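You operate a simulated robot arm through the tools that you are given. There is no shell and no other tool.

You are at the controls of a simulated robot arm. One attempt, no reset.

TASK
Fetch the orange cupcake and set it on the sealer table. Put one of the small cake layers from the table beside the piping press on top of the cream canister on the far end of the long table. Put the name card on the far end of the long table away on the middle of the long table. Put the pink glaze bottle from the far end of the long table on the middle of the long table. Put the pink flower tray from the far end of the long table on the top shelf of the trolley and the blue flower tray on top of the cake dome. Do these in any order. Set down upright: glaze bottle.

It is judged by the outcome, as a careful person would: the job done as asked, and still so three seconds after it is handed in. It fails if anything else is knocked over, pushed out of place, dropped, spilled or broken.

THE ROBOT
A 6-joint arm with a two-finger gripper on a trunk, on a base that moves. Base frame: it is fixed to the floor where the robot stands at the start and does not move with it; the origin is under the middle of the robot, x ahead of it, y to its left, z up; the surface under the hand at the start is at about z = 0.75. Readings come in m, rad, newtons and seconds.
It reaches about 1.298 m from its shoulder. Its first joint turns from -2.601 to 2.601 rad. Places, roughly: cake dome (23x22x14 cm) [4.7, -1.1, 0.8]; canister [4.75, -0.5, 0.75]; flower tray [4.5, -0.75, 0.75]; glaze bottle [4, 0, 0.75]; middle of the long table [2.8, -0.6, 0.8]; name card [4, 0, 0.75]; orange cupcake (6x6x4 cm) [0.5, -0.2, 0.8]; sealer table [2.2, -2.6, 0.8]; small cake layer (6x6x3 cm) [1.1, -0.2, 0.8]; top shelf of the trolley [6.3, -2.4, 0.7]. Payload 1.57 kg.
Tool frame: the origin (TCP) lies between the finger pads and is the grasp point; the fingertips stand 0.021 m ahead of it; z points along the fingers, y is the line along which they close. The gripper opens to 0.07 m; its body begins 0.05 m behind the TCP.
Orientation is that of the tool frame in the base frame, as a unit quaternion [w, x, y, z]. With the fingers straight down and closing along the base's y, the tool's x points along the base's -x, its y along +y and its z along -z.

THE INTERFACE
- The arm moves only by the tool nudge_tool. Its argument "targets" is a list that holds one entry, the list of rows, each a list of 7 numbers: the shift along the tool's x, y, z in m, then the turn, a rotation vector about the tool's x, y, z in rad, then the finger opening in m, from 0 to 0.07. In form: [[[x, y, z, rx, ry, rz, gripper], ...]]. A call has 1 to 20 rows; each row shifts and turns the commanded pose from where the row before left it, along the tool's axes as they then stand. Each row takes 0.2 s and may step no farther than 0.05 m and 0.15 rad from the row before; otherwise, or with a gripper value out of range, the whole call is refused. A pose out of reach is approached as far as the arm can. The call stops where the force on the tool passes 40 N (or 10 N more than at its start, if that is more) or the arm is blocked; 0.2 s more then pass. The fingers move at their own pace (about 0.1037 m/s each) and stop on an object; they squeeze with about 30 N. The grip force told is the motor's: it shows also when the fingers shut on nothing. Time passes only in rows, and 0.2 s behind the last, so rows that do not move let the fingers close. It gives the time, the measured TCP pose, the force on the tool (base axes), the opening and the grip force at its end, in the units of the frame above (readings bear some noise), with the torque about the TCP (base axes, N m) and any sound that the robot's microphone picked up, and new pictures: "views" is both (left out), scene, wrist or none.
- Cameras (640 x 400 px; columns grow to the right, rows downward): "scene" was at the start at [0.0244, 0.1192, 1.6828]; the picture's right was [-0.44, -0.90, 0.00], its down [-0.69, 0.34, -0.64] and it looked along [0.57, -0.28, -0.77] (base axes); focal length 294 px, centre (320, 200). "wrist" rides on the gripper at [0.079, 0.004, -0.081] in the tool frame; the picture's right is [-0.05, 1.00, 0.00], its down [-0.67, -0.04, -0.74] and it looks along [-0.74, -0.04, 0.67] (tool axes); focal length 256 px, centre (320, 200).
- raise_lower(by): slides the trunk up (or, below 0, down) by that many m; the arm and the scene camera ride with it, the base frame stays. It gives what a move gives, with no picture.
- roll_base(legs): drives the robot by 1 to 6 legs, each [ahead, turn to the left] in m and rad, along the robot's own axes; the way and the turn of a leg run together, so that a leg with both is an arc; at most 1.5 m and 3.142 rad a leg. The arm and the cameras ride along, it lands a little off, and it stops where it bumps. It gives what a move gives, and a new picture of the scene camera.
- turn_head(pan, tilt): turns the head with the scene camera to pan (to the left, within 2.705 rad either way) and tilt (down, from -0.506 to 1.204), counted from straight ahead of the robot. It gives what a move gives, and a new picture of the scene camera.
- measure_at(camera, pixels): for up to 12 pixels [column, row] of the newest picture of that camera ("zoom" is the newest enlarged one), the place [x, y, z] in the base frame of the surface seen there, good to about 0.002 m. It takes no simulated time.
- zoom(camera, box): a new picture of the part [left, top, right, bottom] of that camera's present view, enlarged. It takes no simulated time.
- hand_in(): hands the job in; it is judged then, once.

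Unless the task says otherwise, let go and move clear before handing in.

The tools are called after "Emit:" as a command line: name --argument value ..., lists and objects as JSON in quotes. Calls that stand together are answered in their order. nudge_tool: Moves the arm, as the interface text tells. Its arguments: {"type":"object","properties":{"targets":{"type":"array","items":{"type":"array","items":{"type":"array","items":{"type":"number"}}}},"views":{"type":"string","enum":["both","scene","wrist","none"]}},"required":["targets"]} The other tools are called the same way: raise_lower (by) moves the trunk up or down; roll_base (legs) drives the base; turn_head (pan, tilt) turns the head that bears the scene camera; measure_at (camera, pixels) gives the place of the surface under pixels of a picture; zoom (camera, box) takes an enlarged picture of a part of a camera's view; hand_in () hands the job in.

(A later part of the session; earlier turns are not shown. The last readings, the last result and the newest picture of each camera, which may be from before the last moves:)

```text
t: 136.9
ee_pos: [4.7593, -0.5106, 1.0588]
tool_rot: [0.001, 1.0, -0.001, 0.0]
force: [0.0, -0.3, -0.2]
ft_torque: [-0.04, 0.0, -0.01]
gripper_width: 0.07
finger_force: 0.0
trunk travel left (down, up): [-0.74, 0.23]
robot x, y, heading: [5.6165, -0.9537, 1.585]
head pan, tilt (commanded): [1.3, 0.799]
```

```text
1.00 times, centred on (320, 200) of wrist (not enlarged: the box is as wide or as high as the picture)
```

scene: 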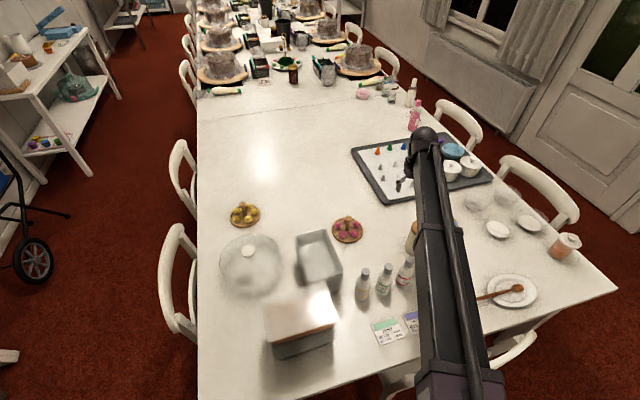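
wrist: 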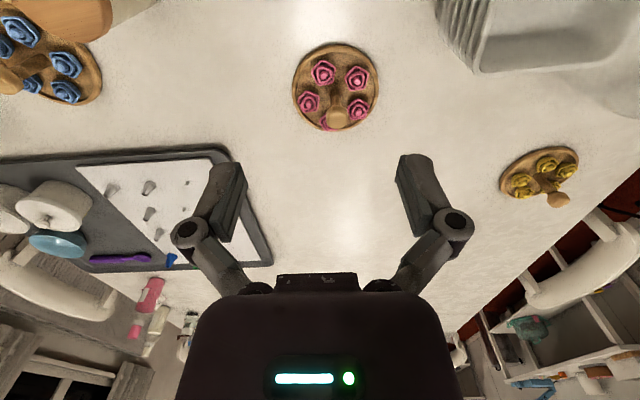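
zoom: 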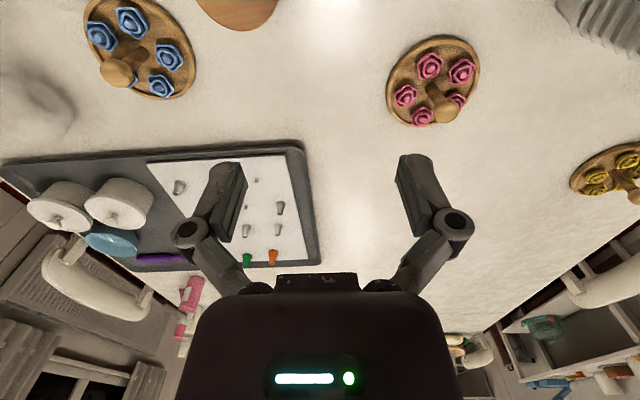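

The base is now at y=-0.954. I'll bring the TCP above the pink post at (4.663,-0.672).

Emit:
nudge_tool --targets '[[[-0.024, 0.0404, 0, 0, 0, 0, 0.07], [-0.024, 0.0404, 0, 0, 0, 0, 0.07], [-0.024, 0.0404, 0, 0, 0, 0, 0.07], [-0.024, 0.0404, 0, 0, 0, 0, 0.07], [0, 0, 0, 0, 0, 0, 0.07]]]' --views "both"

Emit:
raise_lower --by -0.12

Emit:
zoom --camera "wrist" --box '[240, 0, 400, 100]'

Emit:
measure_at --camera "zoom" --pixels '[[320, 200], [320, 240], [320, 280], [320, 320], [280, 280], [360, 280], [200, 200], [440, 200]]'

```text
t: 138.1
ee_pos: [4.6647, -0.6742, 1.0571]
tool_rot: [0.001, 1.0, 0.0, 0.0]
force: [0.3, -0.7, 0.7]
ft_torque: [0.01, 0.01, -0.01]
gripper_width: 0.0701
finger_force: 0.1
trunk travel left (down, up): [-0.74, 0.23]
robot x, y, heading: [5.6164, -0.9509, 1.581]
head pan, tilt (commanded): [1.3, 0.799]
```

scene: 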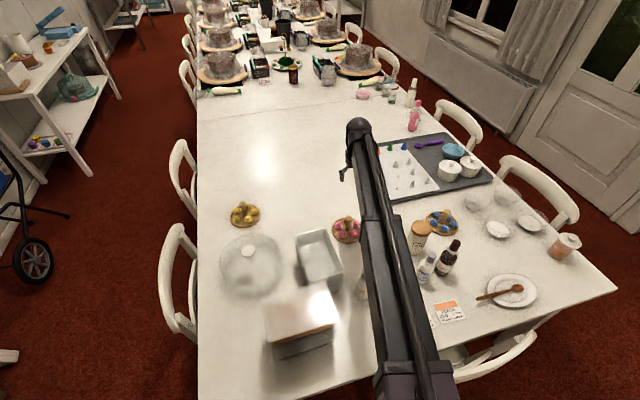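
wrist: 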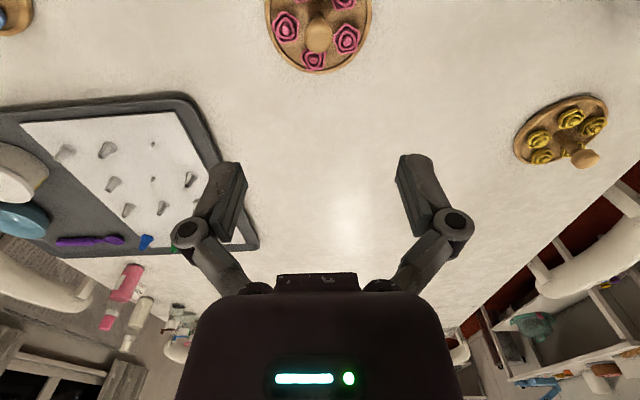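

```text
t: 139.6
ee_pos: [4.6653, -0.6736, 0.939]
tool_rot: [0.001, 1.0, -0.001, 0.0]
force: [-0.7, 0.6, 0.3]
ft_torque: [-0.02, 0.01, 0.03]
gripper_width: 0.07
finger_force: 0.0
trunk travel left (down, up): [-0.62, 0.35]
robot x, y, heading: [5.6141, -0.9534, 1.579]
head pan, tilt (commanded): [1.3, 0.799]
```

```text
4.00 times, centred on (320, 50) of wrist
```

zoom: 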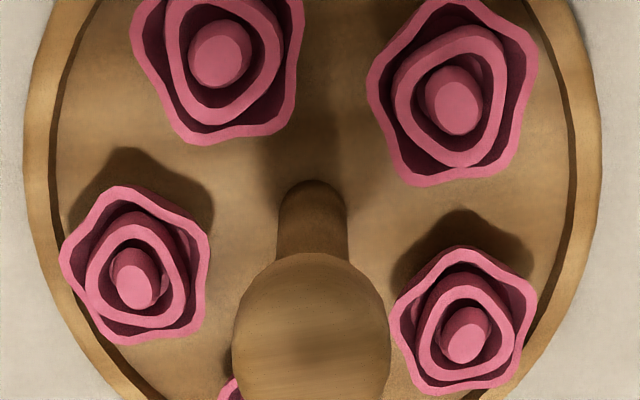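

```text
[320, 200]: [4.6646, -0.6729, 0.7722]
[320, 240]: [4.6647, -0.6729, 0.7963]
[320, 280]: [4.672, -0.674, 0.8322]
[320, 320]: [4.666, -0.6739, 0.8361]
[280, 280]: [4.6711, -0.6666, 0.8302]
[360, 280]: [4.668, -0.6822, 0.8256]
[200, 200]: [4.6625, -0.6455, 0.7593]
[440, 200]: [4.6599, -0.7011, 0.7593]
```

The post is centred within 2 mm of the TCP. I'll lower 0.119 m to z≈0.82 and grip.

Emit:
raise_lower --by -0.119

Emit:
zoom --camera "wrist" --box '[160, 20, 480, 220]'

```text
t: 141.1
ee_pos: [4.6659, -0.6739, 0.8196]
tool_rot: [0.001, 1.0, -0.001, 0.0]
force: [-0.1, 0.0, -0.7]
ft_torque: [0.02, 0.0, -0.02]
gripper_width: 0.07
finger_force: 0.1
trunk travel left (down, up): [-0.501, 0.469]
robot x, y, heading: [5.6152, -0.9576, 1.581]
head pan, tilt (commanded): [1.3, 0.799]
```

```text
2.00 times, centred on (320, 120) of wrist
```

zoom: 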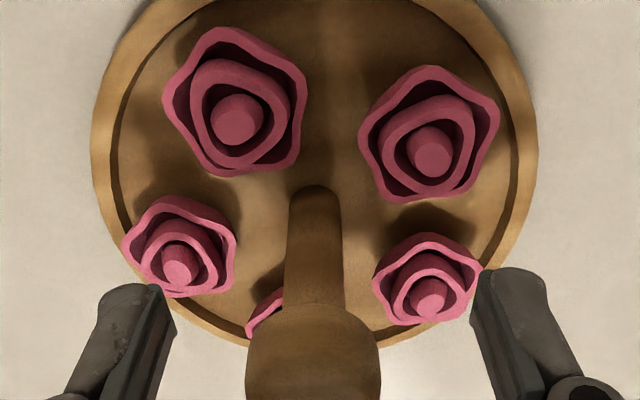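

The post stands between the fingers, and fingertips (z≈0.80) are above the flowers (z≈0.785). I'll close gently in steps.

Emit:
nudge_tool --targets '[[[0, 0, 0, 0, 0, 0, 0.05], [0, 0, 0, 0, 0, 0, 0.035], [0, 0, 0, 0, 0, 0, 0.02], [0, 0, 0, 0, 0, 0, 0.015], [0, 0, 0, 0, 0, 0, 0.015]]]' --views "wrist"

```text
t: 142.3
ee_pos: [4.6649, -0.6742, 0.8207]
tool_rot: [-0.001, 1.0, -0.001, 0.0]
force: [0.0, 0.3, 2.0]
ft_torque: [0.03, 0.03, -0.08]
gripper_width: 0.028
finger_force: 30.2
trunk travel left (down, up): [-0.501, 0.469]
robot x, y, heading: [5.6163, -0.961, 1.582]
head pan, tilt (commanded): [1.3, 0.799]
```

wrist: 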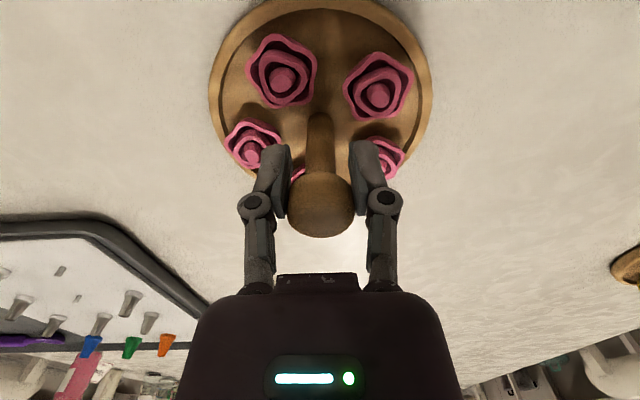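

The post is gripped at 0.028 m. I'll lift the tray by 0.28 m and check it.

Emit:
raise_lower --by 0.05

Emit:
zoom --camera "wrist" --box '[0, 0, 640, 400]'

Emit:
raise_lower --by 0.23

Emit:
zoom --camera "wrist" --box '[0, 0, 640, 400]'

```text
t: 143.2
ee_pos: [4.664, -0.6739, 0.869]
tool_rot: [0.001, 1.0, -0.001, -0.001]
force: [0.8, -0.1, -2.4]
ft_torque: [0.02, -0.05, 0.03]
gripper_width: 0.0277
finger_force: 30.3
trunk travel left (down, up): [-0.551, 0.419]
robot x, y, heading: [5.6153, -0.9525, 1.578]
head pan, tilt (commanded): [1.3, 0.799]
```

```text
1.00 times, centred on (320, 200) of wrist (not enlarged: the box is as wide or as high as the picture)
```

zoom: 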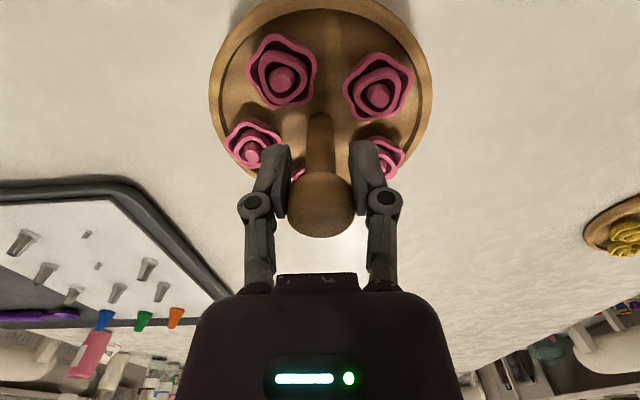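

```text
t: 145.6
ee_pos: [4.6641, -0.6737, 1.0997]
tool_rot: [0.001, 1.0, -0.001, 0.0]
force: [0.3, 0.5, -1.1]
ft_torque: [0.0, -0.02, -0.01]
gripper_width: 0.028
finger_force: 29.6
trunk travel left (down, up): [-0.781, 0.189]
robot x, y, heading: [5.6183, -0.954, 1.581]
head pan, tilt (commanded): [1.3, 0.799]
```

```text
1.00 times, centred on (320, 200) of wrist (not enlarged: the box is as wide or as high as the picture)
```

zoom: 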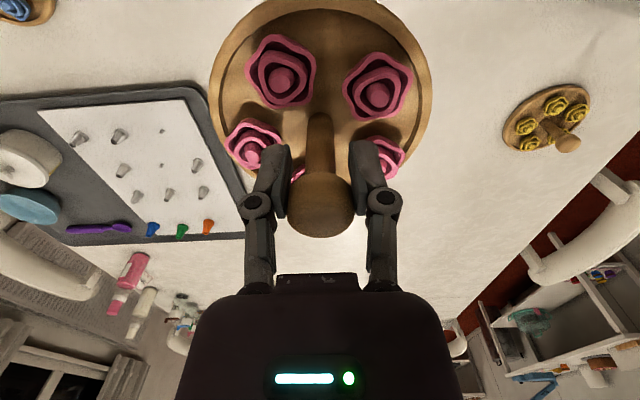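

The pink tray hangs level from the gripper. I'll retract the arm to in front of the robot, turn the wrist back, and head for the trolley.

Emit:
nudge_tool --targets '[[[0.047, -0.017, 0, 0, 0, 0, 0.015], [0.047, -0.017, 0, 0, 0, 0, 0.015], [0.047, -0.017, 0, 0, 0, 0, 0.015], [0.047, -0.017, 0, 0, 0, 0, 0.015], [0.047, -0.017, 0, 0, 0, 0, 0.015], [0.047, -0.017, 0, 0, 0, 0, 0.015], [0.047, -0.017, 0, 0, 0, 0, 0.015], [0.047, -0.017, 0, 0, 0, 0, 0.015], [0.047, -0.017, 0, 0, 0, 0, 0.015], [0.047, -0.017, 0, 0, 0, 0, 0.015], [0.047, -0.017, 0, 0, 0, 0, 0.015], [0.047, -0.017, 0, 0, 0, 0, 0.015], [0.047, -0.017, 0, 0, 0, 0, 0.015], [0.047, -0.017, 0, 0, 0, 0, 0.015], [0.047, -0.017, 0, 0, 0, 0, 0.015], [0.047, -0.017, 0, 0, 0, 0, 0.015], [0.047, -0.017, 0, 0, 0, 0, 0.015], [0.047, -0.017, 0, 0, 0, 0, 0.015], [0.047, -0.017, 0, 0, 0, 0, 0.015], [0.047, -0.017, 0, 0, 0, 0, 0.015]]]' --views "none"

Emit:
nudge_tool --targets '[[[0, 0, 0, 0, 0, 0.1407, 0.015], [0, 0, 0, 0, 0, 0.1407, 0.015], [0, 0, 0, 0, 0, 0.1407, 0.015], [0, 0, 0, 0, 0, 0.1407, 0.015], [0, 0, 0, 0, 0, 0.1407, 0.015], [0, 0, 0, 0, 0, 0.1407, 0.015], [0, 0, 0, 0, 0, 0.1407, 0.015], [0, 0, 0, 0, 0, 0.1407, 0.015], [0, 0, 0, 0, 0, 0.1407, 0.015], [0, 0, 0, 0, 0, 0.1407, 0.015], [0, 0, 0, 0, 0, 0.1407, 0.015]]]' --views "both"

```text
t: 149.8
ee_pos: [5.6048, -0.3341, 1.0999]
tool_rot: [0.001, 1.0, 0.0, 0.0]
force: [-0.9, -0.8, -0.9]
ft_torque: [-0.02, 0.02, -0.03]
gripper_width: 0.0275
finger_force: 29.5
trunk travel left (down, up): [-0.781, 0.189]
robot x, y, heading: [5.6161, -0.9549, 1.581]
head pan, tilt (commanded): [1.3, 0.799]
```

```text
t: 152.2
ee_pos: [5.6054, -0.3349, 1.1002]
tool_rot: [0.001, 0.714, -0.7, 0.0]
force: [-0.6, 0.1, -1.6]
ft_torque: [-0.04, 0.0, 0.0]
gripper_width: 0.0276
finger_force: 30.1
trunk travel left (down, up): [-0.781, 0.189]
robot x, y, heading: [5.6153, -0.9552, 1.579]
head pan, tilt (commanded): [1.3, 0.799]
```

scene: 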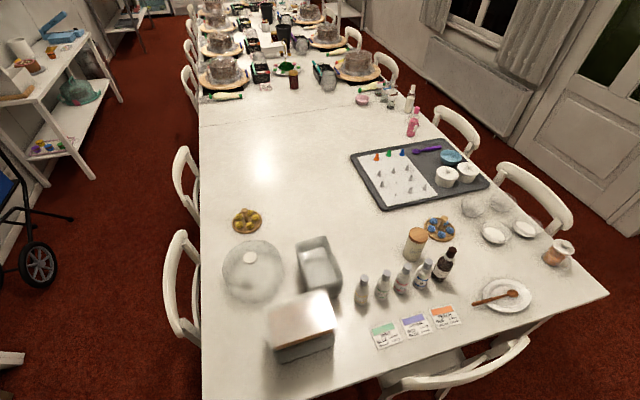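
wrist: 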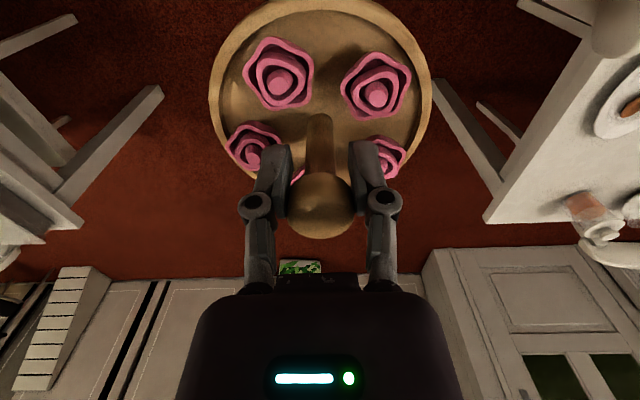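

The tray is steady. I'll reverse 0.95 m and turn right to face +x beside the trolley.

Emit:
roll_base --legs '[[-0.95, 0]]'

Emit:
roll_base --legs '[[0, -1.57]]'

Emit:
turn_head --pan -0.6 --tilt 0.75

```text
t: 158.2
ee_pos: [5.6135, -1.281, 1.0992]
tool_rot: [0.0, 0.717, -0.697, 0.001]
force: [0.4, 0.2, -1.3]
ft_torque: [-0.06, -0.02, 0.02]
gripper_width: 0.0274
finger_force: 30.3
trunk travel left (down, up): [-0.781, 0.189]
robot x, y, heading: [5.6227, -1.9, 1.587]
head pan, tilt (commanded): [1.3, 0.799]
```

scene: 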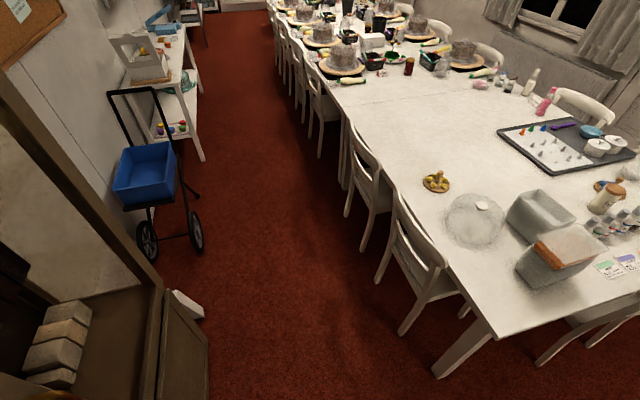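

```text
t: 164.3
ee_pos: [6.2457, -1.9091, 1.0992]
tool_rot: [-0.001, -0.018, 1.0, 0.0]
force: [-0.1, 0.2, -1.6]
ft_torque: [-0.02, 0.01, -0.01]
gripper_width: 0.0272
finger_force: 30.2
trunk travel left (down, up): [-0.781, 0.189]
robot x, y, heading: [5.6291, -1.9308, 0.027]
head pan, tilt (commanded): [1.3, 0.799]
```

scene: 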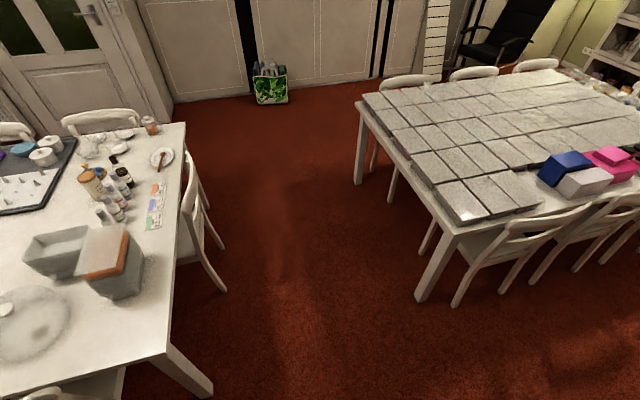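

```text
t: 166.2
ee_pos: [6.2457, -1.9103, 1.0996]
tool_rot: [-0.001, -0.018, 1.0, 0.0]
force: [-0.1, 0.1, -1.9]
ft_torque: [0.0, 0.0, 0.02]
gripper_width: 0.0274
finger_force: 30.5
trunk travel left (down, up): [-0.781, 0.189]
robot x, y, heading: [5.6281, -1.9303, 0.024]
head pan, tilt (commanded): [-0.6, 0.75]
```

scene: 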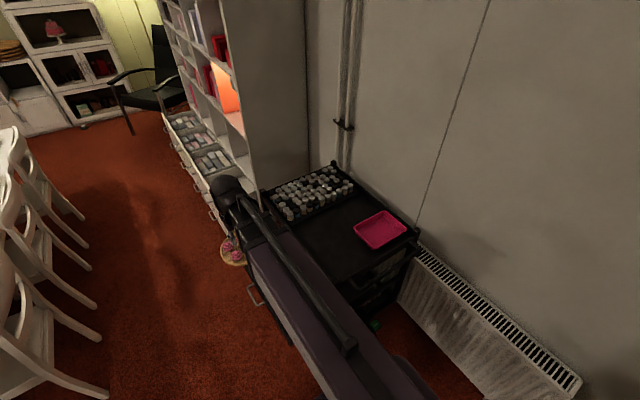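

The trolley top is at (340,230): jars at its back part, a pink dish at (380,230), free space in front of them. I'll measure it.

Emit:
measure_at --camera "scene" --pixels '[[330, 225], [345, 240], [320, 240], [345, 260], [360, 215], [357, 230], [380, 247], [403, 230], [378, 212], [290, 215], [350, 190], [408, 245]]'

Emit:
zoom --camera "scene" --box '[220, 150, 440, 288]'

```text
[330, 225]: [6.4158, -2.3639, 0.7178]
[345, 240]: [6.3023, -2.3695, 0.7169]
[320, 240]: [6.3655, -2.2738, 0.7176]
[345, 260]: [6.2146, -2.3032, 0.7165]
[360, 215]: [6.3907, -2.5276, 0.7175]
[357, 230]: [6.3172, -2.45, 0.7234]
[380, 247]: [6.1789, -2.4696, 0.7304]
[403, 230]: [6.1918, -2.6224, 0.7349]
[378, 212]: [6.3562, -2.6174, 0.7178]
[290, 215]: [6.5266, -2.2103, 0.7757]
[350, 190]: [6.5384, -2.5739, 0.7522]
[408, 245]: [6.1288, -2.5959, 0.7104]
```

```text
2.90 times, centred on (330, 219) of scene
```

zoom: 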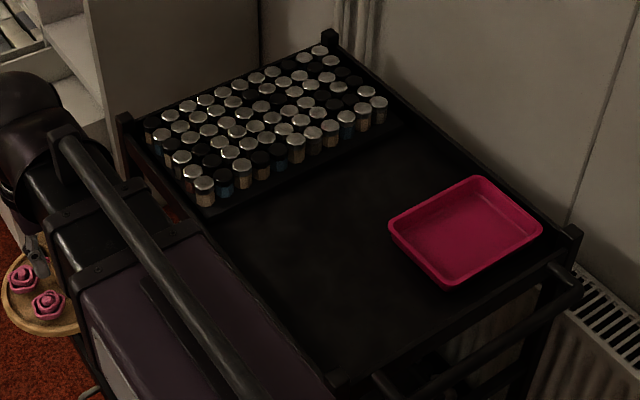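

The free shelf area spans about x 6.15–6.47, y -2.22–-2.44. I'll move the tray above (6.34,-2.33).

Emit:
nudge_tool --targets '[[[-0.0079, -0.0423, 0, 0, 0, 0, 0.015], [-0.0079, -0.0423, 0, 0, 0, 0, 0.015], [-0.0079, -0.0423, 0, 0, 0, 0, 0.015], [-0.0079, -0.0423, 0, 0, 0, 0, 0.015], [-0.0079, -0.0423, 0, 0, 0, 0, 0.015], [-0.0079, -0.0423, 0, 0, 0, 0, 0.015], [-0.0079, -0.0423, 0, 0, 0, 0, 0.015], [-0.0079, -0.0423, 0, 0, 0, 0, 0.015], [-0.0079, -0.0423, 0, 0, 0, 0, 0.015], [-0.0079, -0.0423, 0, 0, 0, 0, 0.015], [0, 0, 0, 0, 0, 0, 0.015]]]' --views "both"

```text
t: 168.6
ee_pos: [6.338, -2.3318, 1.1]
tool_rot: [0.0, -0.018, 1.0, 0.0]
force: [0.1, 0.0, -0.7]
ft_torque: [0.0, 0.0, -0.02]
gripper_width: 0.0272
finger_force: 30.0
trunk travel left (down, up): [-0.781, 0.189]
robot x, y, heading: [5.6304, -1.9298, 0.02]
head pan, tilt (commanded): [-0.6, 0.75]
```

scene: 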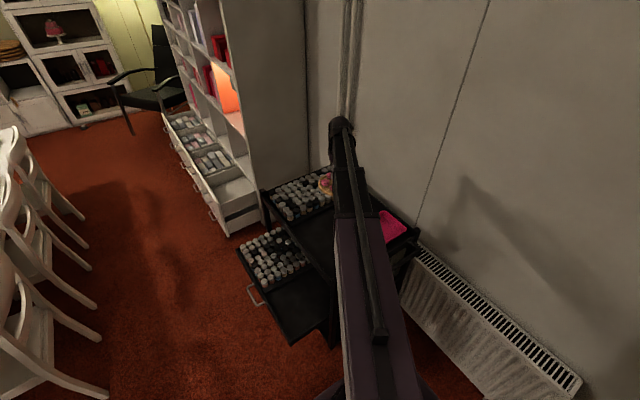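
wrist: 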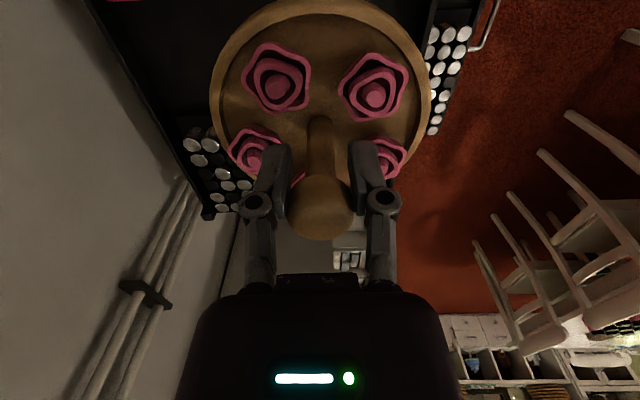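

The tray is above the shelf. I'll lower to z≈0.82, check, then set down.

Emit:
raise_lower --by -0.27

Emit:
zoom --camera "wrist" --box '[0, 0, 640, 400]'

Emit:
zoom --camera "scene" --box '[220, 100, 440, 238]'

```text
t: 171.3
ee_pos: [6.3387, -2.332, 0.8293]
tool_rot: [-0.001, -0.018, 1.0, 0.0]
force: [-0.6, 0.3, -1.8]
ft_torque: [0.01, 0.03, 0.0]
gripper_width: 0.027
finger_force: 29.8
trunk travel left (down, up): [-0.511, 0.459]
robot x, y, heading: [5.6258, -1.9286, 0.028]
head pan, tilt (commanded): [-0.6, 0.75]
```

```text
1.00 times, centred on (320, 200) of wrist (not enlarged: the box is as wide or as high as the picture)
```

zoom: 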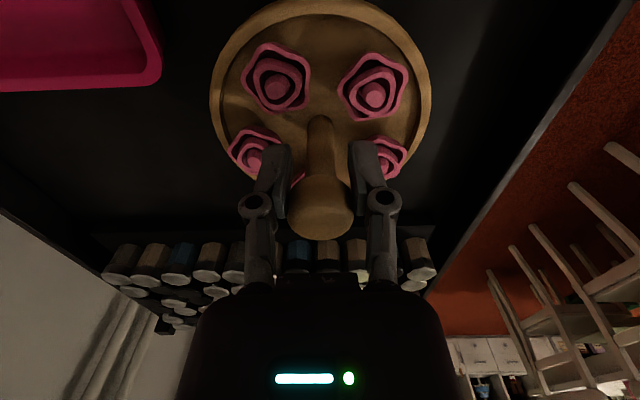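

```text
2.90 times, centred on (330, 169) of scene
```

zoom: 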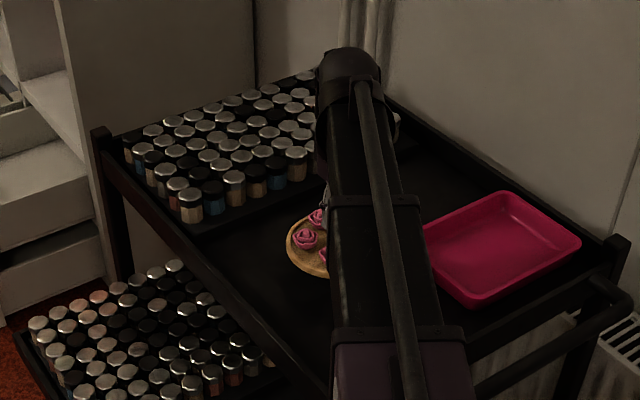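

The spot is clear all round. I'll lower the last 0.042 m and release.

Emit:
raise_lower --by -0.042

Emit:
zoom --camera "scene" --box '[270, 130, 370, 192]'

```text
t: 172.2
ee_pos: [6.3397, -2.3317, 0.7876]
tool_rot: [-0.001, -0.019, 1.0, -0.001]
force: [0.0, 0.3, -1.6]
ft_torque: [0.01, 0.02, -0.01]
gripper_width: 0.027
finger_force: 29.5
trunk travel left (down, up): [-0.469, 0.501]
robot x, y, heading: [5.625, -1.9254, 0.022]
head pan, tilt (commanded): [-0.6, 0.75]
```

```text
6.40 times, centred on (320, 161) of scene
```

zoom: 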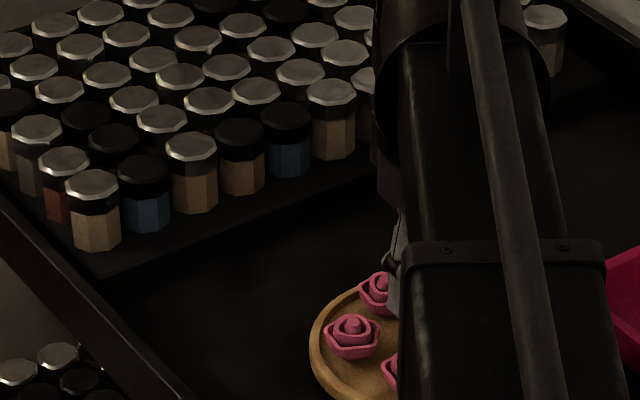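

No contact yet (force still shows the tray's weight). I'll lower in small steps.

Emit:
raise_lower --by -0.003

Emit:
raise_lower --by -0.002

```text
t: 172.7
ee_pos: [6.3385, -2.3319, 0.7859]
tool_rot: [0.002, -0.018, 1.0, -0.001]
force: [4.8, -2.8, 20.5]
ft_torque: [-0.01, -0.1, -0.12]
gripper_width: 0.0272
finger_force: 29.8
trunk travel left (down, up): [-0.466, 0.504]
robot x, y, heading: [5.627, -1.9292, 0.025]
head pan, tilt (commanded): [-0.6, 0.75]
```

```text
t: 173.2
ee_pos: [6.3371, -2.3316, 0.784]
tool_rot: [-0.001, -0.018, 1.0, 0.0]
force: [-3.2, -4.3, 18.3]
ft_torque: [-0.01, 0.0, 0.0]
gripper_width: 0.0264
finger_force: 30.3
trunk travel left (down, up): [-0.464, 0.506]
robot x, y, heading: [5.625, -1.9286, 0.024]
head pan, tilt (commanded): [-0.6, 0.75]
```

Contact is made (≈18 N). I'll open the fingers and rise.

Emit:
nudge_tool --targets '[[[0, 0, 0, 0, 0, 0, 0.035], [0, 0, 0, 0, 0, 0, 0.045], [0, 0, 0, 0, 0, 0, 0.055], [0, 0, 0, 0, 0, 0, 0.065], [0, 0, 0, 0, 0, 0, 0.07], [0, 0, 0, 0, 0, 0, 0.07]]]' --views "wrist"

Emit:
raise_lower --by 0.25

Emit:
zoom --camera "wrist" --box '[0, 0, 640, 400]'

```text
t: 174.6
ee_pos: [6.3398, -2.3325, 0.7833]
tool_rot: [-0.001, -0.019, 1.0, 0.001]
force: [0.0, 0.1, -0.1]
ft_torque: [-0.04, 0.0, 0.02]
gripper_width: 0.0699
finger_force: 0.0
trunk travel left (down, up): [-0.464, 0.506]
robot x, y, heading: [5.6291, -1.931, 0.027]
head pan, tilt (commanded): [-0.6, 0.75]
```

wrist: 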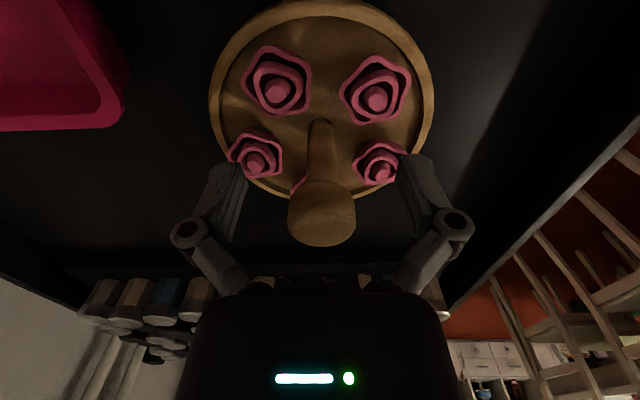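

```text
t: 177.2
ee_pos: [6.34, -2.3316, 1.0328]
tool_rot: [-0.001, -0.018, 1.0, 0.0]
force: [-0.6, 0.2, 0.5]
ft_torque: [0.0, -0.02, 0.01]
gripper_width: 0.0701
finger_force: 0.1
trunk travel left (down, up): [-0.714, 0.256]
robot x, y, heading: [5.628, -1.9279, 0.027]
head pan, tilt (commanded): [-0.6, 0.75]
```

```text
1.00 times, centred on (320, 200) of wrist (not enlarged: the box is as wide or as high as the picture)
```

zoom: 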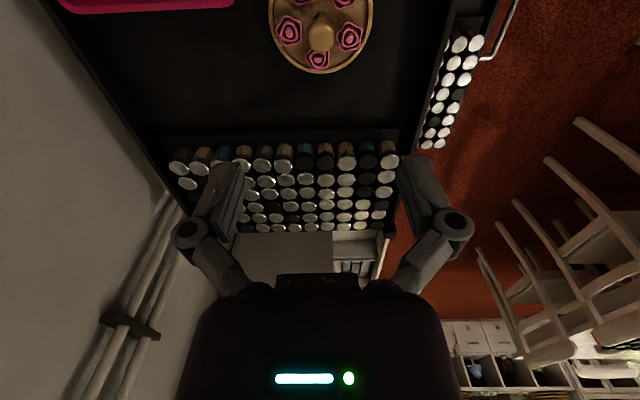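

The pink tray sits on the trolley's top shelf with all its flowers at wrist (320,35). Next I'll pull the arm back and return to the table end for the blue tray.

Emit:
nudge_tool --targets '[[[0.0079, 0.0423, 0, 0, 0, 0, 0.07], [0.0079, 0.0423, 0, 0, 0, 0, 0.07], [0.0079, 0.0423, 0, 0, 0, 0, 0.07], [0.0079, 0.0423, 0, 0, 0, 0, 0.07], [0.0079, 0.0423, 0, 0, 0, 0, 0.07], [0.0079, 0.0423, 0, 0, 0, 0, 0.07], [0.0079, 0.0423, 0, 0, 0, 0, 0.07], [0.0079, 0.0423, 0, 0, 0, 0, 0.07], [0.0079, 0.0423, 0, 0, 0, 0, 0.07], [0.0079, 0.0423, 0, 0, 0, 0, 0.07]]]' --views "scene"

Emit:
roll_base --legs '[[0, 1.545]]'

Emit:
roll_base --legs '[[0.97, 0]]'

Emit:
turn_head --pan 1.2 --tilt 0.8

```text
t: 179.4
ee_pos: [6.2445, -1.9137, 1.0323]
tool_rot: [-0.001, -0.018, 1.0, 0.0]
force: [0.1, 1.3, -0.2]
ft_torque: [-0.01, 0.01, 0.02]
gripper_width: 0.0701
finger_force: 0.0
trunk travel left (down, up): [-0.714, 0.256]
robot x, y, heading: [5.6298, -1.932, 0.025]
head pan, tilt (commanded): [-0.6, 0.75]
```

scene: 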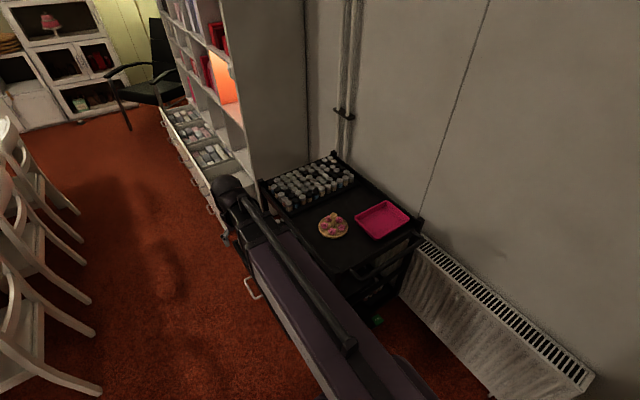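

```text
t: 185.4
ee_pos: [5.6003, -1.3111, 1.032]
tool_rot: [0.001, 0.707, -0.707, 0.001]
force: [1.2, 0.0, -0.6]
ft_torque: [-0.04, -0.01, 0.02]
gripper_width: 0.0699
finger_force: 0.1
trunk travel left (down, up): [-0.714, 0.256]
robot x, y, heading: [5.5914, -1.9308, 1.559]
head pan, tilt (commanded): [-0.6, 0.75]
```

scene: 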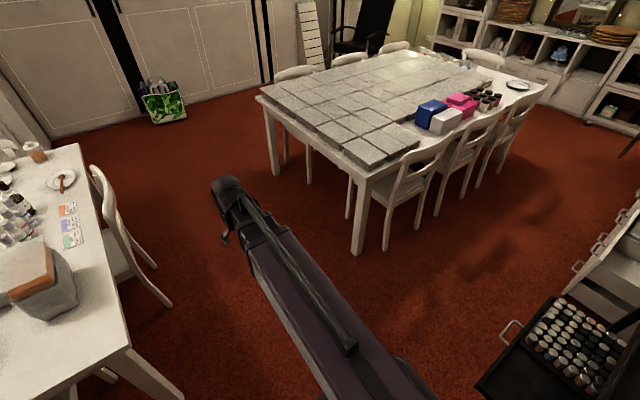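

```text
t: 191.6
ee_pos: [5.5996, -0.3354, 1.0331]
tool_rot: [0.0, 0.712, -0.703, 0.001]
force: [-0.8, -0.1, 0.3]
ft_torque: [-0.04, 0.03, 0.03]
gripper_width: 0.0699
finger_force: 0.1
trunk travel left (down, up): [-0.714, 0.256]
robot x, y, heading: [5.601, -0.9533, 1.57]
head pan, tilt (commanded): [-0.6, 0.75]
```

scene: 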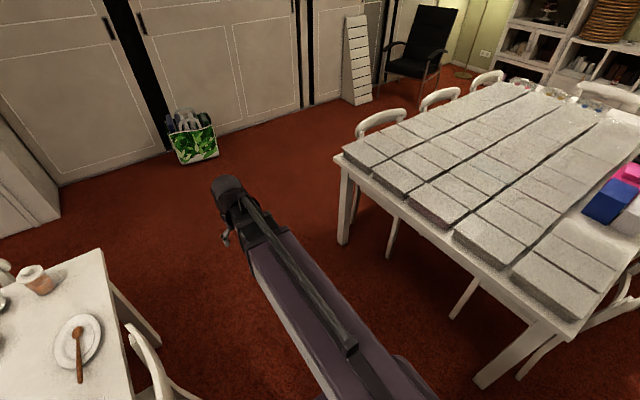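

```text
t: 193.4
ee_pos: [5.5985, -0.3362, 1.0329]
tool_rot: [0.0, 0.711, -0.703, 0.001]
force: [0.2, 0.3, 0.2]
ft_torque: [0.03, 0.0, -0.03]
gripper_width: 0.0704
finger_force: 0.0
trunk travel left (down, up): [-0.714, 0.256]
robot x, y, heading: [5.5989, -0.9553, 1.574]
head pan, tilt (commanded): [1.201, 0.799]
```

scene: 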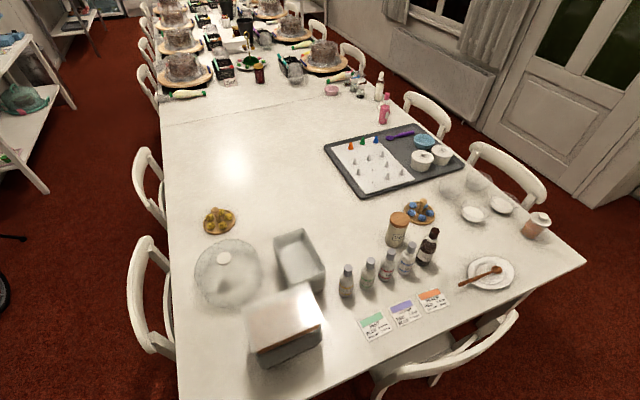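

I'm back at the table end. I'll turn the wrist to face -x and move out toward the blue tray at (418,212).

Emit:
nudge_tool --targets '[[[0, 0, 0, 0, 0, -0.1417, 0.07], [0, 0, 0, 0, 0, -0.1417, 0.07], [0, 0, 0, 0, 0, -0.1417, 0.07], [0, 0, 0, 0, 0, -0.1417, 0.07], [0, 0, 0, 0, 0, -0.1417, 0.07], [0, 0, 0, 0, 0, -0.1417, 0.07], [0, 0, 0, 0, 0, -0.1417, 0.07], [0, 0, 0, 0, 0, -0.1417, 0.07], [0, 0, 0, 0, 0, -0.1417, 0.07], [0, 0, 0, 0, 0, -0.1417, 0.07], [0, 0, 0, 0, 0, -0.1417, 0.07]]]' --views "none"

Emit:
nudge_tool --targets '[[[-0.047, -0.0024, 0, 0, 0, 0, 0.07], [-0.047, -0.0024, 0, 0, 0, 0, 0.07], [-0.047, -0.0024, 0, 0, 0, 0, 0.07], [-0.047, -0.0024, 0, 0, 0, 0, 0.07], [-0.047, -0.0024, 0, 0, 0, 0, 0.07], [-0.047, -0.0024, 0, 0, 0, 0, 0.07], [-0.047, -0.0024, 0, 0, 0, 0, 0.07], [-0.047, -0.0024, 0, 0, 0, 0, 0.07], [-0.047, -0.0024, 0, 0, 0, 0, 0.07], [-0.047, -0.0024, 0, 0, 0, 0, 0.07], [-0.047, -0.0024, 0, 0, 0, 0, 0.07], [-0.047, -0.0024, 0, 0, 0, 0, 0.07], [-0.047, -0.0024, 0, 0, 0, 0, 0.07], [-0.047, -0.0024, 0, 0, 0, 0, 0.07], [-0.047, -0.0024, 0, 0, 0, 0, 0.07], [-0.047, -0.0024, 0, 0, 0, 0, 0.07], [-0.047, -0.0024, 0, 0, 0, 0, 0.07], [0, 0, 0, 0, 0, 0, 0.07]]]' --views "both"

```text
t: 195.8
ee_pos: [5.5996, -0.3347, 1.0318]
tool_rot: [0.001, 1.0, 0.001, 0.001]
force: [-0.8, 0.7, 0.2]
ft_torque: [0.02, 0.03, 0.0]
gripper_width: 0.0698
finger_force: 0.0
trunk travel left (down, up): [-0.714, 0.256]
robot x, y, heading: [5.6, -0.9578, 1.57]
head pan, tilt (commanded): [1.201, 0.799]
```

```text
t: 199.6
ee_pos: [4.7999, -0.2959, 1.0327]
tool_rot: [0.001, 1.0, 0.001, -0.001]
force: [0.4, 0.0, 0.3]
ft_torque: [0.01, 0.0, 0.01]
gripper_width: 0.0701
finger_force: 0.1
trunk travel left (down, up): [-0.714, 0.256]
robot x, y, heading: [5.6002, -0.9513, 1.574]
head pan, tilt (commanded): [1.201, 0.799]
```

scene: 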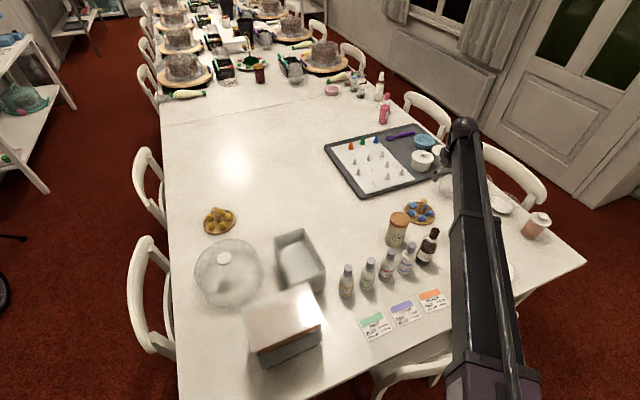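
wrist: 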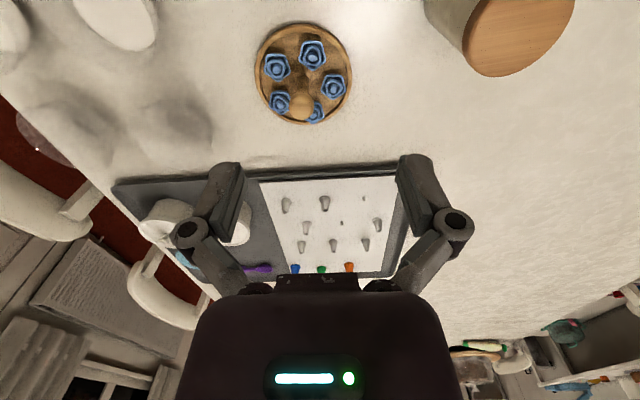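

The blue tray is at wrist (303,72), with its post top at about (302,105). I'll measure it.

Emit:
zoom --camera "wrist" --box '[230, 20, 390, 120]'

Emit:
measure_at --camera "wrist" --pixels '[[302, 104], [302, 100], [296, 104], [308, 104], [302, 110], [257, 72], [350, 72], [302, 27], [312, 55], [500, 40], [467, 50], [573, 10]]'

```text
4.00 times, centred on (310, 70) of wrist
```

zoom: 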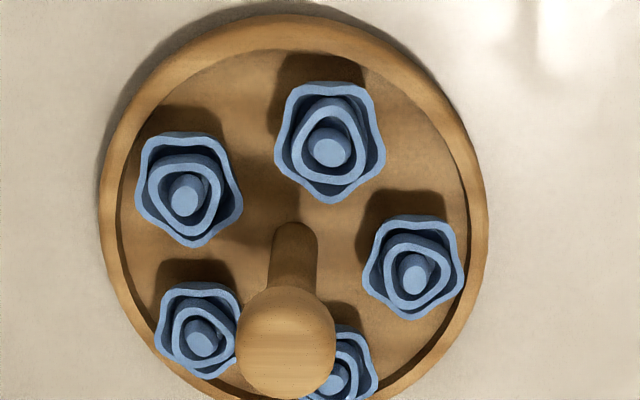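

```text
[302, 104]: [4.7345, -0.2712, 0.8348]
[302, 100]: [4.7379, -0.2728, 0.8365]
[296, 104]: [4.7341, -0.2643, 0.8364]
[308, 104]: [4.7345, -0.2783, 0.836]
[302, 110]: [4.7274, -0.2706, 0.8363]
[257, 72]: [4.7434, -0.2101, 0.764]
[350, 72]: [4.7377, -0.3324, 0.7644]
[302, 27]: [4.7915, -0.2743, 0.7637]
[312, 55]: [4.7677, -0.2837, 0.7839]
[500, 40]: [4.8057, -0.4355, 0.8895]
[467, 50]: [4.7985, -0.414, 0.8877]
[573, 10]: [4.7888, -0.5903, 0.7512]
```

The blue post is at (4.733,-0.271). The boom will pass over the dark bottle (top ≈0.93), so I'll check the boom's underside height more carefully first.

Emit:
measure_at --camera "scene" --pixels '[[452, 230], [453, 240], [454, 250], [456, 250], [460, 250], [470, 250], [449, 180], [450, 200], [492, 250], [497, 250], [486, 200], [447, 160]]'

Emit:
zoom --camera "scene" --box '[380, 100, 540, 200]'

Emit:
zoom --camera "scene" --box '[380, 200, 540, 300]'

Emit:
measure_at --camera "zoom" --pixels '[[215, 130], [200, 170], [195, 128], [110, 160], [70, 180], [40, 210], [70, 60]]'

```text
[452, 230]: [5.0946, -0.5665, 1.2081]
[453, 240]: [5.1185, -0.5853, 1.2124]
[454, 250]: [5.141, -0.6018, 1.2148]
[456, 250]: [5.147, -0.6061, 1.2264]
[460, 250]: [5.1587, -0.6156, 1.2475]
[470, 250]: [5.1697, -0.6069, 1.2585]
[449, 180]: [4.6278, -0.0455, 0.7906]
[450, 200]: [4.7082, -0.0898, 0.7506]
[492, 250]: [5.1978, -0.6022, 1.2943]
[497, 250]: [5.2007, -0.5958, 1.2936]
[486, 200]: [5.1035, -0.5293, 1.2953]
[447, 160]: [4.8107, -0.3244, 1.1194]
```

```text
4.00 times, centred on (460, 150) of scene
```

zoom: 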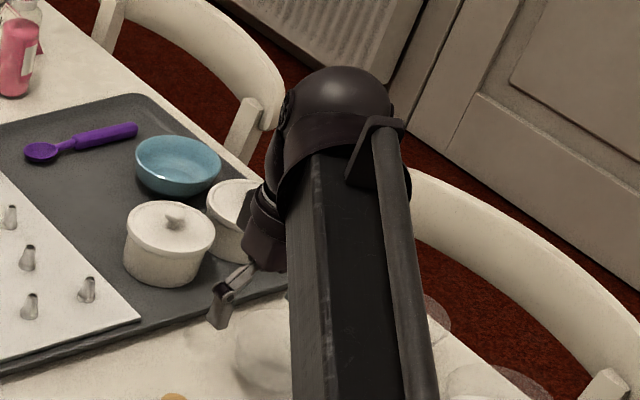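

```text
4.00 times, centred on (460, 250) of scene
```

zoom: 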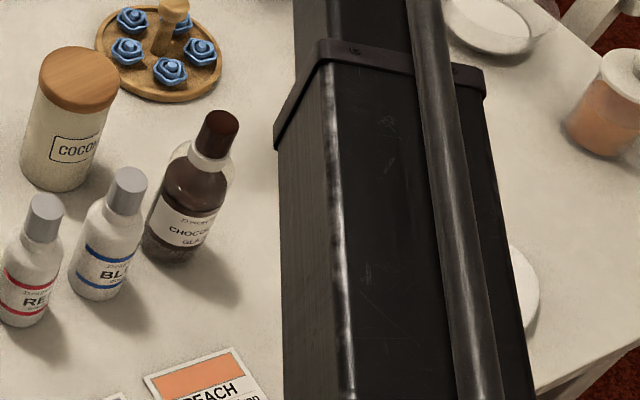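

```text
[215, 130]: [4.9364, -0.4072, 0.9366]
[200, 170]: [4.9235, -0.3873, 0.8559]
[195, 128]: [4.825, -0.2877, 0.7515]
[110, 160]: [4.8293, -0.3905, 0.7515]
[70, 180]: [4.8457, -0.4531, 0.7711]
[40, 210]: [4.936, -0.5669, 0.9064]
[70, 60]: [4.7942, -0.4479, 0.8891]
```

The boom's underside is ≥0.17 m above the TCP, giving about 5 cm above the bottle cap (0.937). I'll move over the blue post and lower part way.

Emit:
nudge_tool --targets '[[[-0.0335, -0.0125, 0, 0, 0, 0, 0.07], [-0.0335, -0.0125, 0, 0, 0, 0, 0.07], [0, 0, 0, 0, 0, 0, 0.07]]]' --views "none"

Emit:
raise_lower --by -0.1

Emit:
zoom --camera "wrist" --box '[240, 0, 400, 100]'

Emit:
measure_at --camera "zoom" --pixels '[[320, 280], [320, 300], [320, 320], [320, 340], [280, 320], [360, 320], [300, 320]]'

Emit:
zoom --camera "scene" --box '[320, 150, 540, 288]'

```text
t: 200.4
ee_pos: [4.7327, -0.2687, 1.0338]
tool_rot: [0.001, 1.0, 0.0, 0.0]
force: [0.1, -1.0, -0.9]
ft_torque: [-0.01, 0.03, -0.02]
gripper_width: 0.0697
finger_force: 0.1
trunk travel left (down, up): [-0.714, 0.256]
robot x, y, heading: [5.6013, -0.9537, 1.576]
head pan, tilt (commanded): [1.201, 0.799]
```

```text
t: 201.7
ee_pos: [4.7327, -0.2703, 0.9324]
tool_rot: [0.001, 1.0, 0.001, -0.001]
force: [-0.3, 0.5, -0.3]
ft_torque: [0.0, 0.03, 0.03]
gripper_width: 0.0699
finger_force: 0.1
trunk travel left (down, up): [-0.614, 0.356]
robot x, y, heading: [5.6062, -0.9513, 1.571]
head pan, tilt (commanded): [1.201, 0.799]
```

```text
4.00 times, centred on (320, 50) of wrist
```

zoom: 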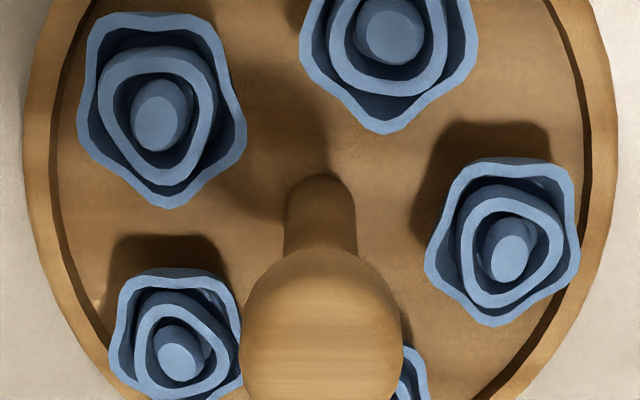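

```text
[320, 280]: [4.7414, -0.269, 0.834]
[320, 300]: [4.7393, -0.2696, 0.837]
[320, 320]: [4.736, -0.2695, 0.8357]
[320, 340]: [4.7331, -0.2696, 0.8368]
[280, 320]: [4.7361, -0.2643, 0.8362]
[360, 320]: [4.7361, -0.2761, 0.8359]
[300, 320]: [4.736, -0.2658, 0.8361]
```

```text
2.90 times, centred on (430, 219) of scene
```

zoom: 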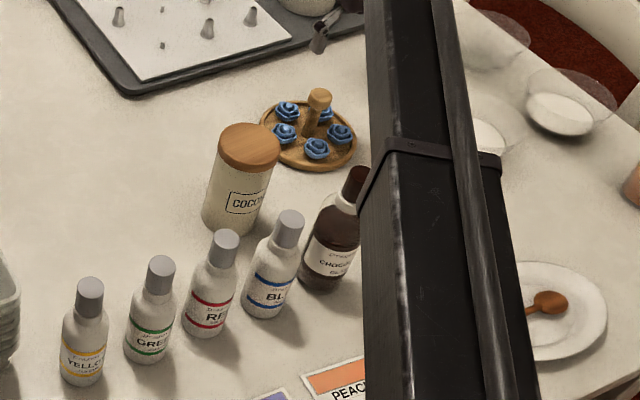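

The post is centred under the TCP. I'll lower 0.112 m and grip.

Emit:
raise_lower --by -0.112

Emit:
nudge_tool --targets '[[[0, 0, 0, 0, 0, 0, 0.05], [0, 0, 0, 0, 0, 0, 0.035], [0, 0, 0, 0, 0, 0, 0.02], [0, 0, 0, 0, 0, 0, 0.015], [0, 0, 0, 0, 0, 0, 0.015]]]' --views "both"

```text
t: 203.2
ee_pos: [4.7328, -0.271, 0.8211]
tool_rot: [0.001, 1.0, 0.001, 0.001]
force: [0.7, 1.0, 0.1]
ft_torque: [0.0, 0.0, -0.02]
gripper_width: 0.07
finger_force: 0.0
trunk travel left (down, up): [-0.502, 0.468]
robot x, y, heading: [5.5965, -0.9548, 1.571]
head pan, tilt (commanded): [1.201, 0.799]
```

```text
t: 204.3
ee_pos: [4.7322, -0.2701, 0.8204]
tool_rot: [0.001, 1.0, 0.001, 0.0]
force: [-0.5, -0.8, 0.6]
ft_torque: [0.03, 0.0, 0.05]
gripper_width: 0.0282
finger_force: 29.9
trunk travel left (down, up): [-0.502, 0.468]
robot x, y, heading: [5.6007, -0.9537, 1.571]
head pan, tilt (commanded): [1.201, 0.799]
```

scene: 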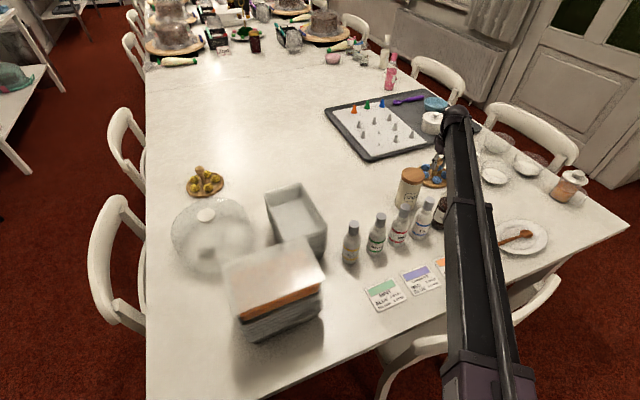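
wrist: 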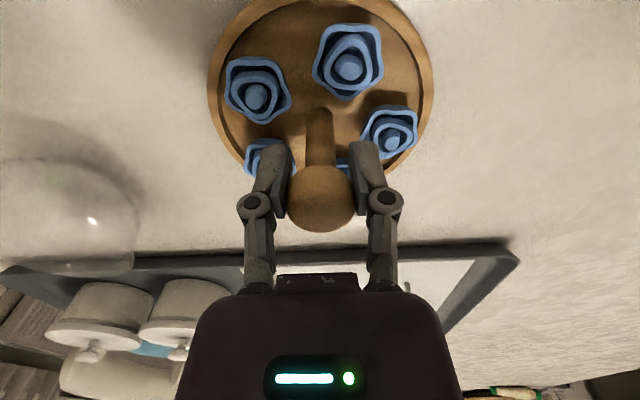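

Gripped at 0.028 m. I'll lift and meanwhile measure the dome's knob from the scene view.

Emit:
raise_lower --by 0.28

Emit:
turn_head --pan 1.45 --tilt 0.75

Emit:
zoom --camera "wrist" --box '[0, 0, 640, 400]'

```text
t: 207.2
ee_pos: [4.732, -0.2688, 1.1001]
tool_rot: [0.001, 1.0, 0.0, 0.0]
force: [-0.8, -0.1, -2.4]
ft_torque: [0.03, -0.01, 0.03]
gripper_width: 0.0281
finger_force: 30.3
trunk travel left (down, up): [-0.782, 0.188]
robot x, y, heading: [5.5976, -0.9526, 1.57]
head pan, tilt (commanded): [1.201, 0.799]
```

```text
t: 207.9
ee_pos: [4.7317, -0.2685, 1.1001]
tool_rot: [0.001, 1.0, 0.001, -0.001]
force: [0.0, 0.3, -1.6]
ft_torque: [0.0, -0.03, -0.02]
gripper_width: 0.0284
finger_force: 29.6
trunk travel left (down, up): [-0.782, 0.188]
robot x, y, heading: [5.5996, -0.9556, 1.574]
head pan, tilt (commanded): [1.45, 0.75]
```

scene: 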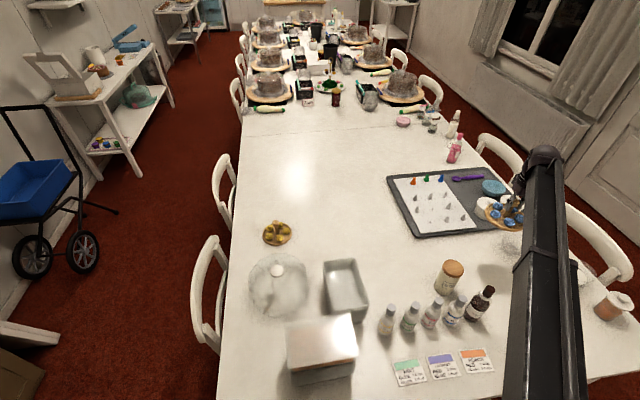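

```text
1.00 times, centred on (320, 200) of wrist (not enlarged: the box is as wide or as high as the picture)
```

zoom: 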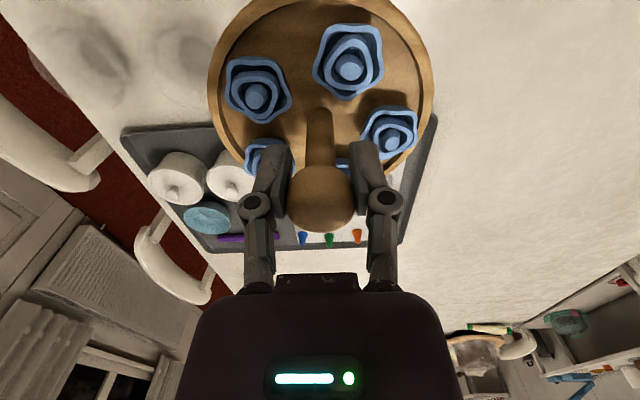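

Emit:
zoom --camera "scene" --box '[240, 240, 320, 290]'

Emit:
measure_at --camera "zoom" --pixels '[[300, 235], [265, 235], [240, 235], [345, 235], [300, 210], [300, 260], [300, 200], [300, 275], [255, 235], [340, 240]]'

```text
8.00 times, centred on (280, 265) of scene
```

zoom: 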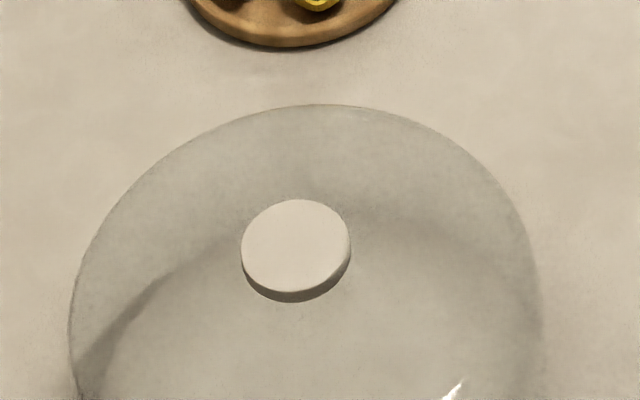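

```text
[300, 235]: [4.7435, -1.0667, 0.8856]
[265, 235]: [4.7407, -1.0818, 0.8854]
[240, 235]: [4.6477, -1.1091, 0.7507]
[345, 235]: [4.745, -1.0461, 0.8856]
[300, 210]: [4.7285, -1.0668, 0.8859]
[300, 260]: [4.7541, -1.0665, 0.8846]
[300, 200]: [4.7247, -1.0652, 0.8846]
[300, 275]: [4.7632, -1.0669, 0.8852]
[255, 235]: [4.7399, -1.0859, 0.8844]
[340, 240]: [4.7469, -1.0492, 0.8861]
```

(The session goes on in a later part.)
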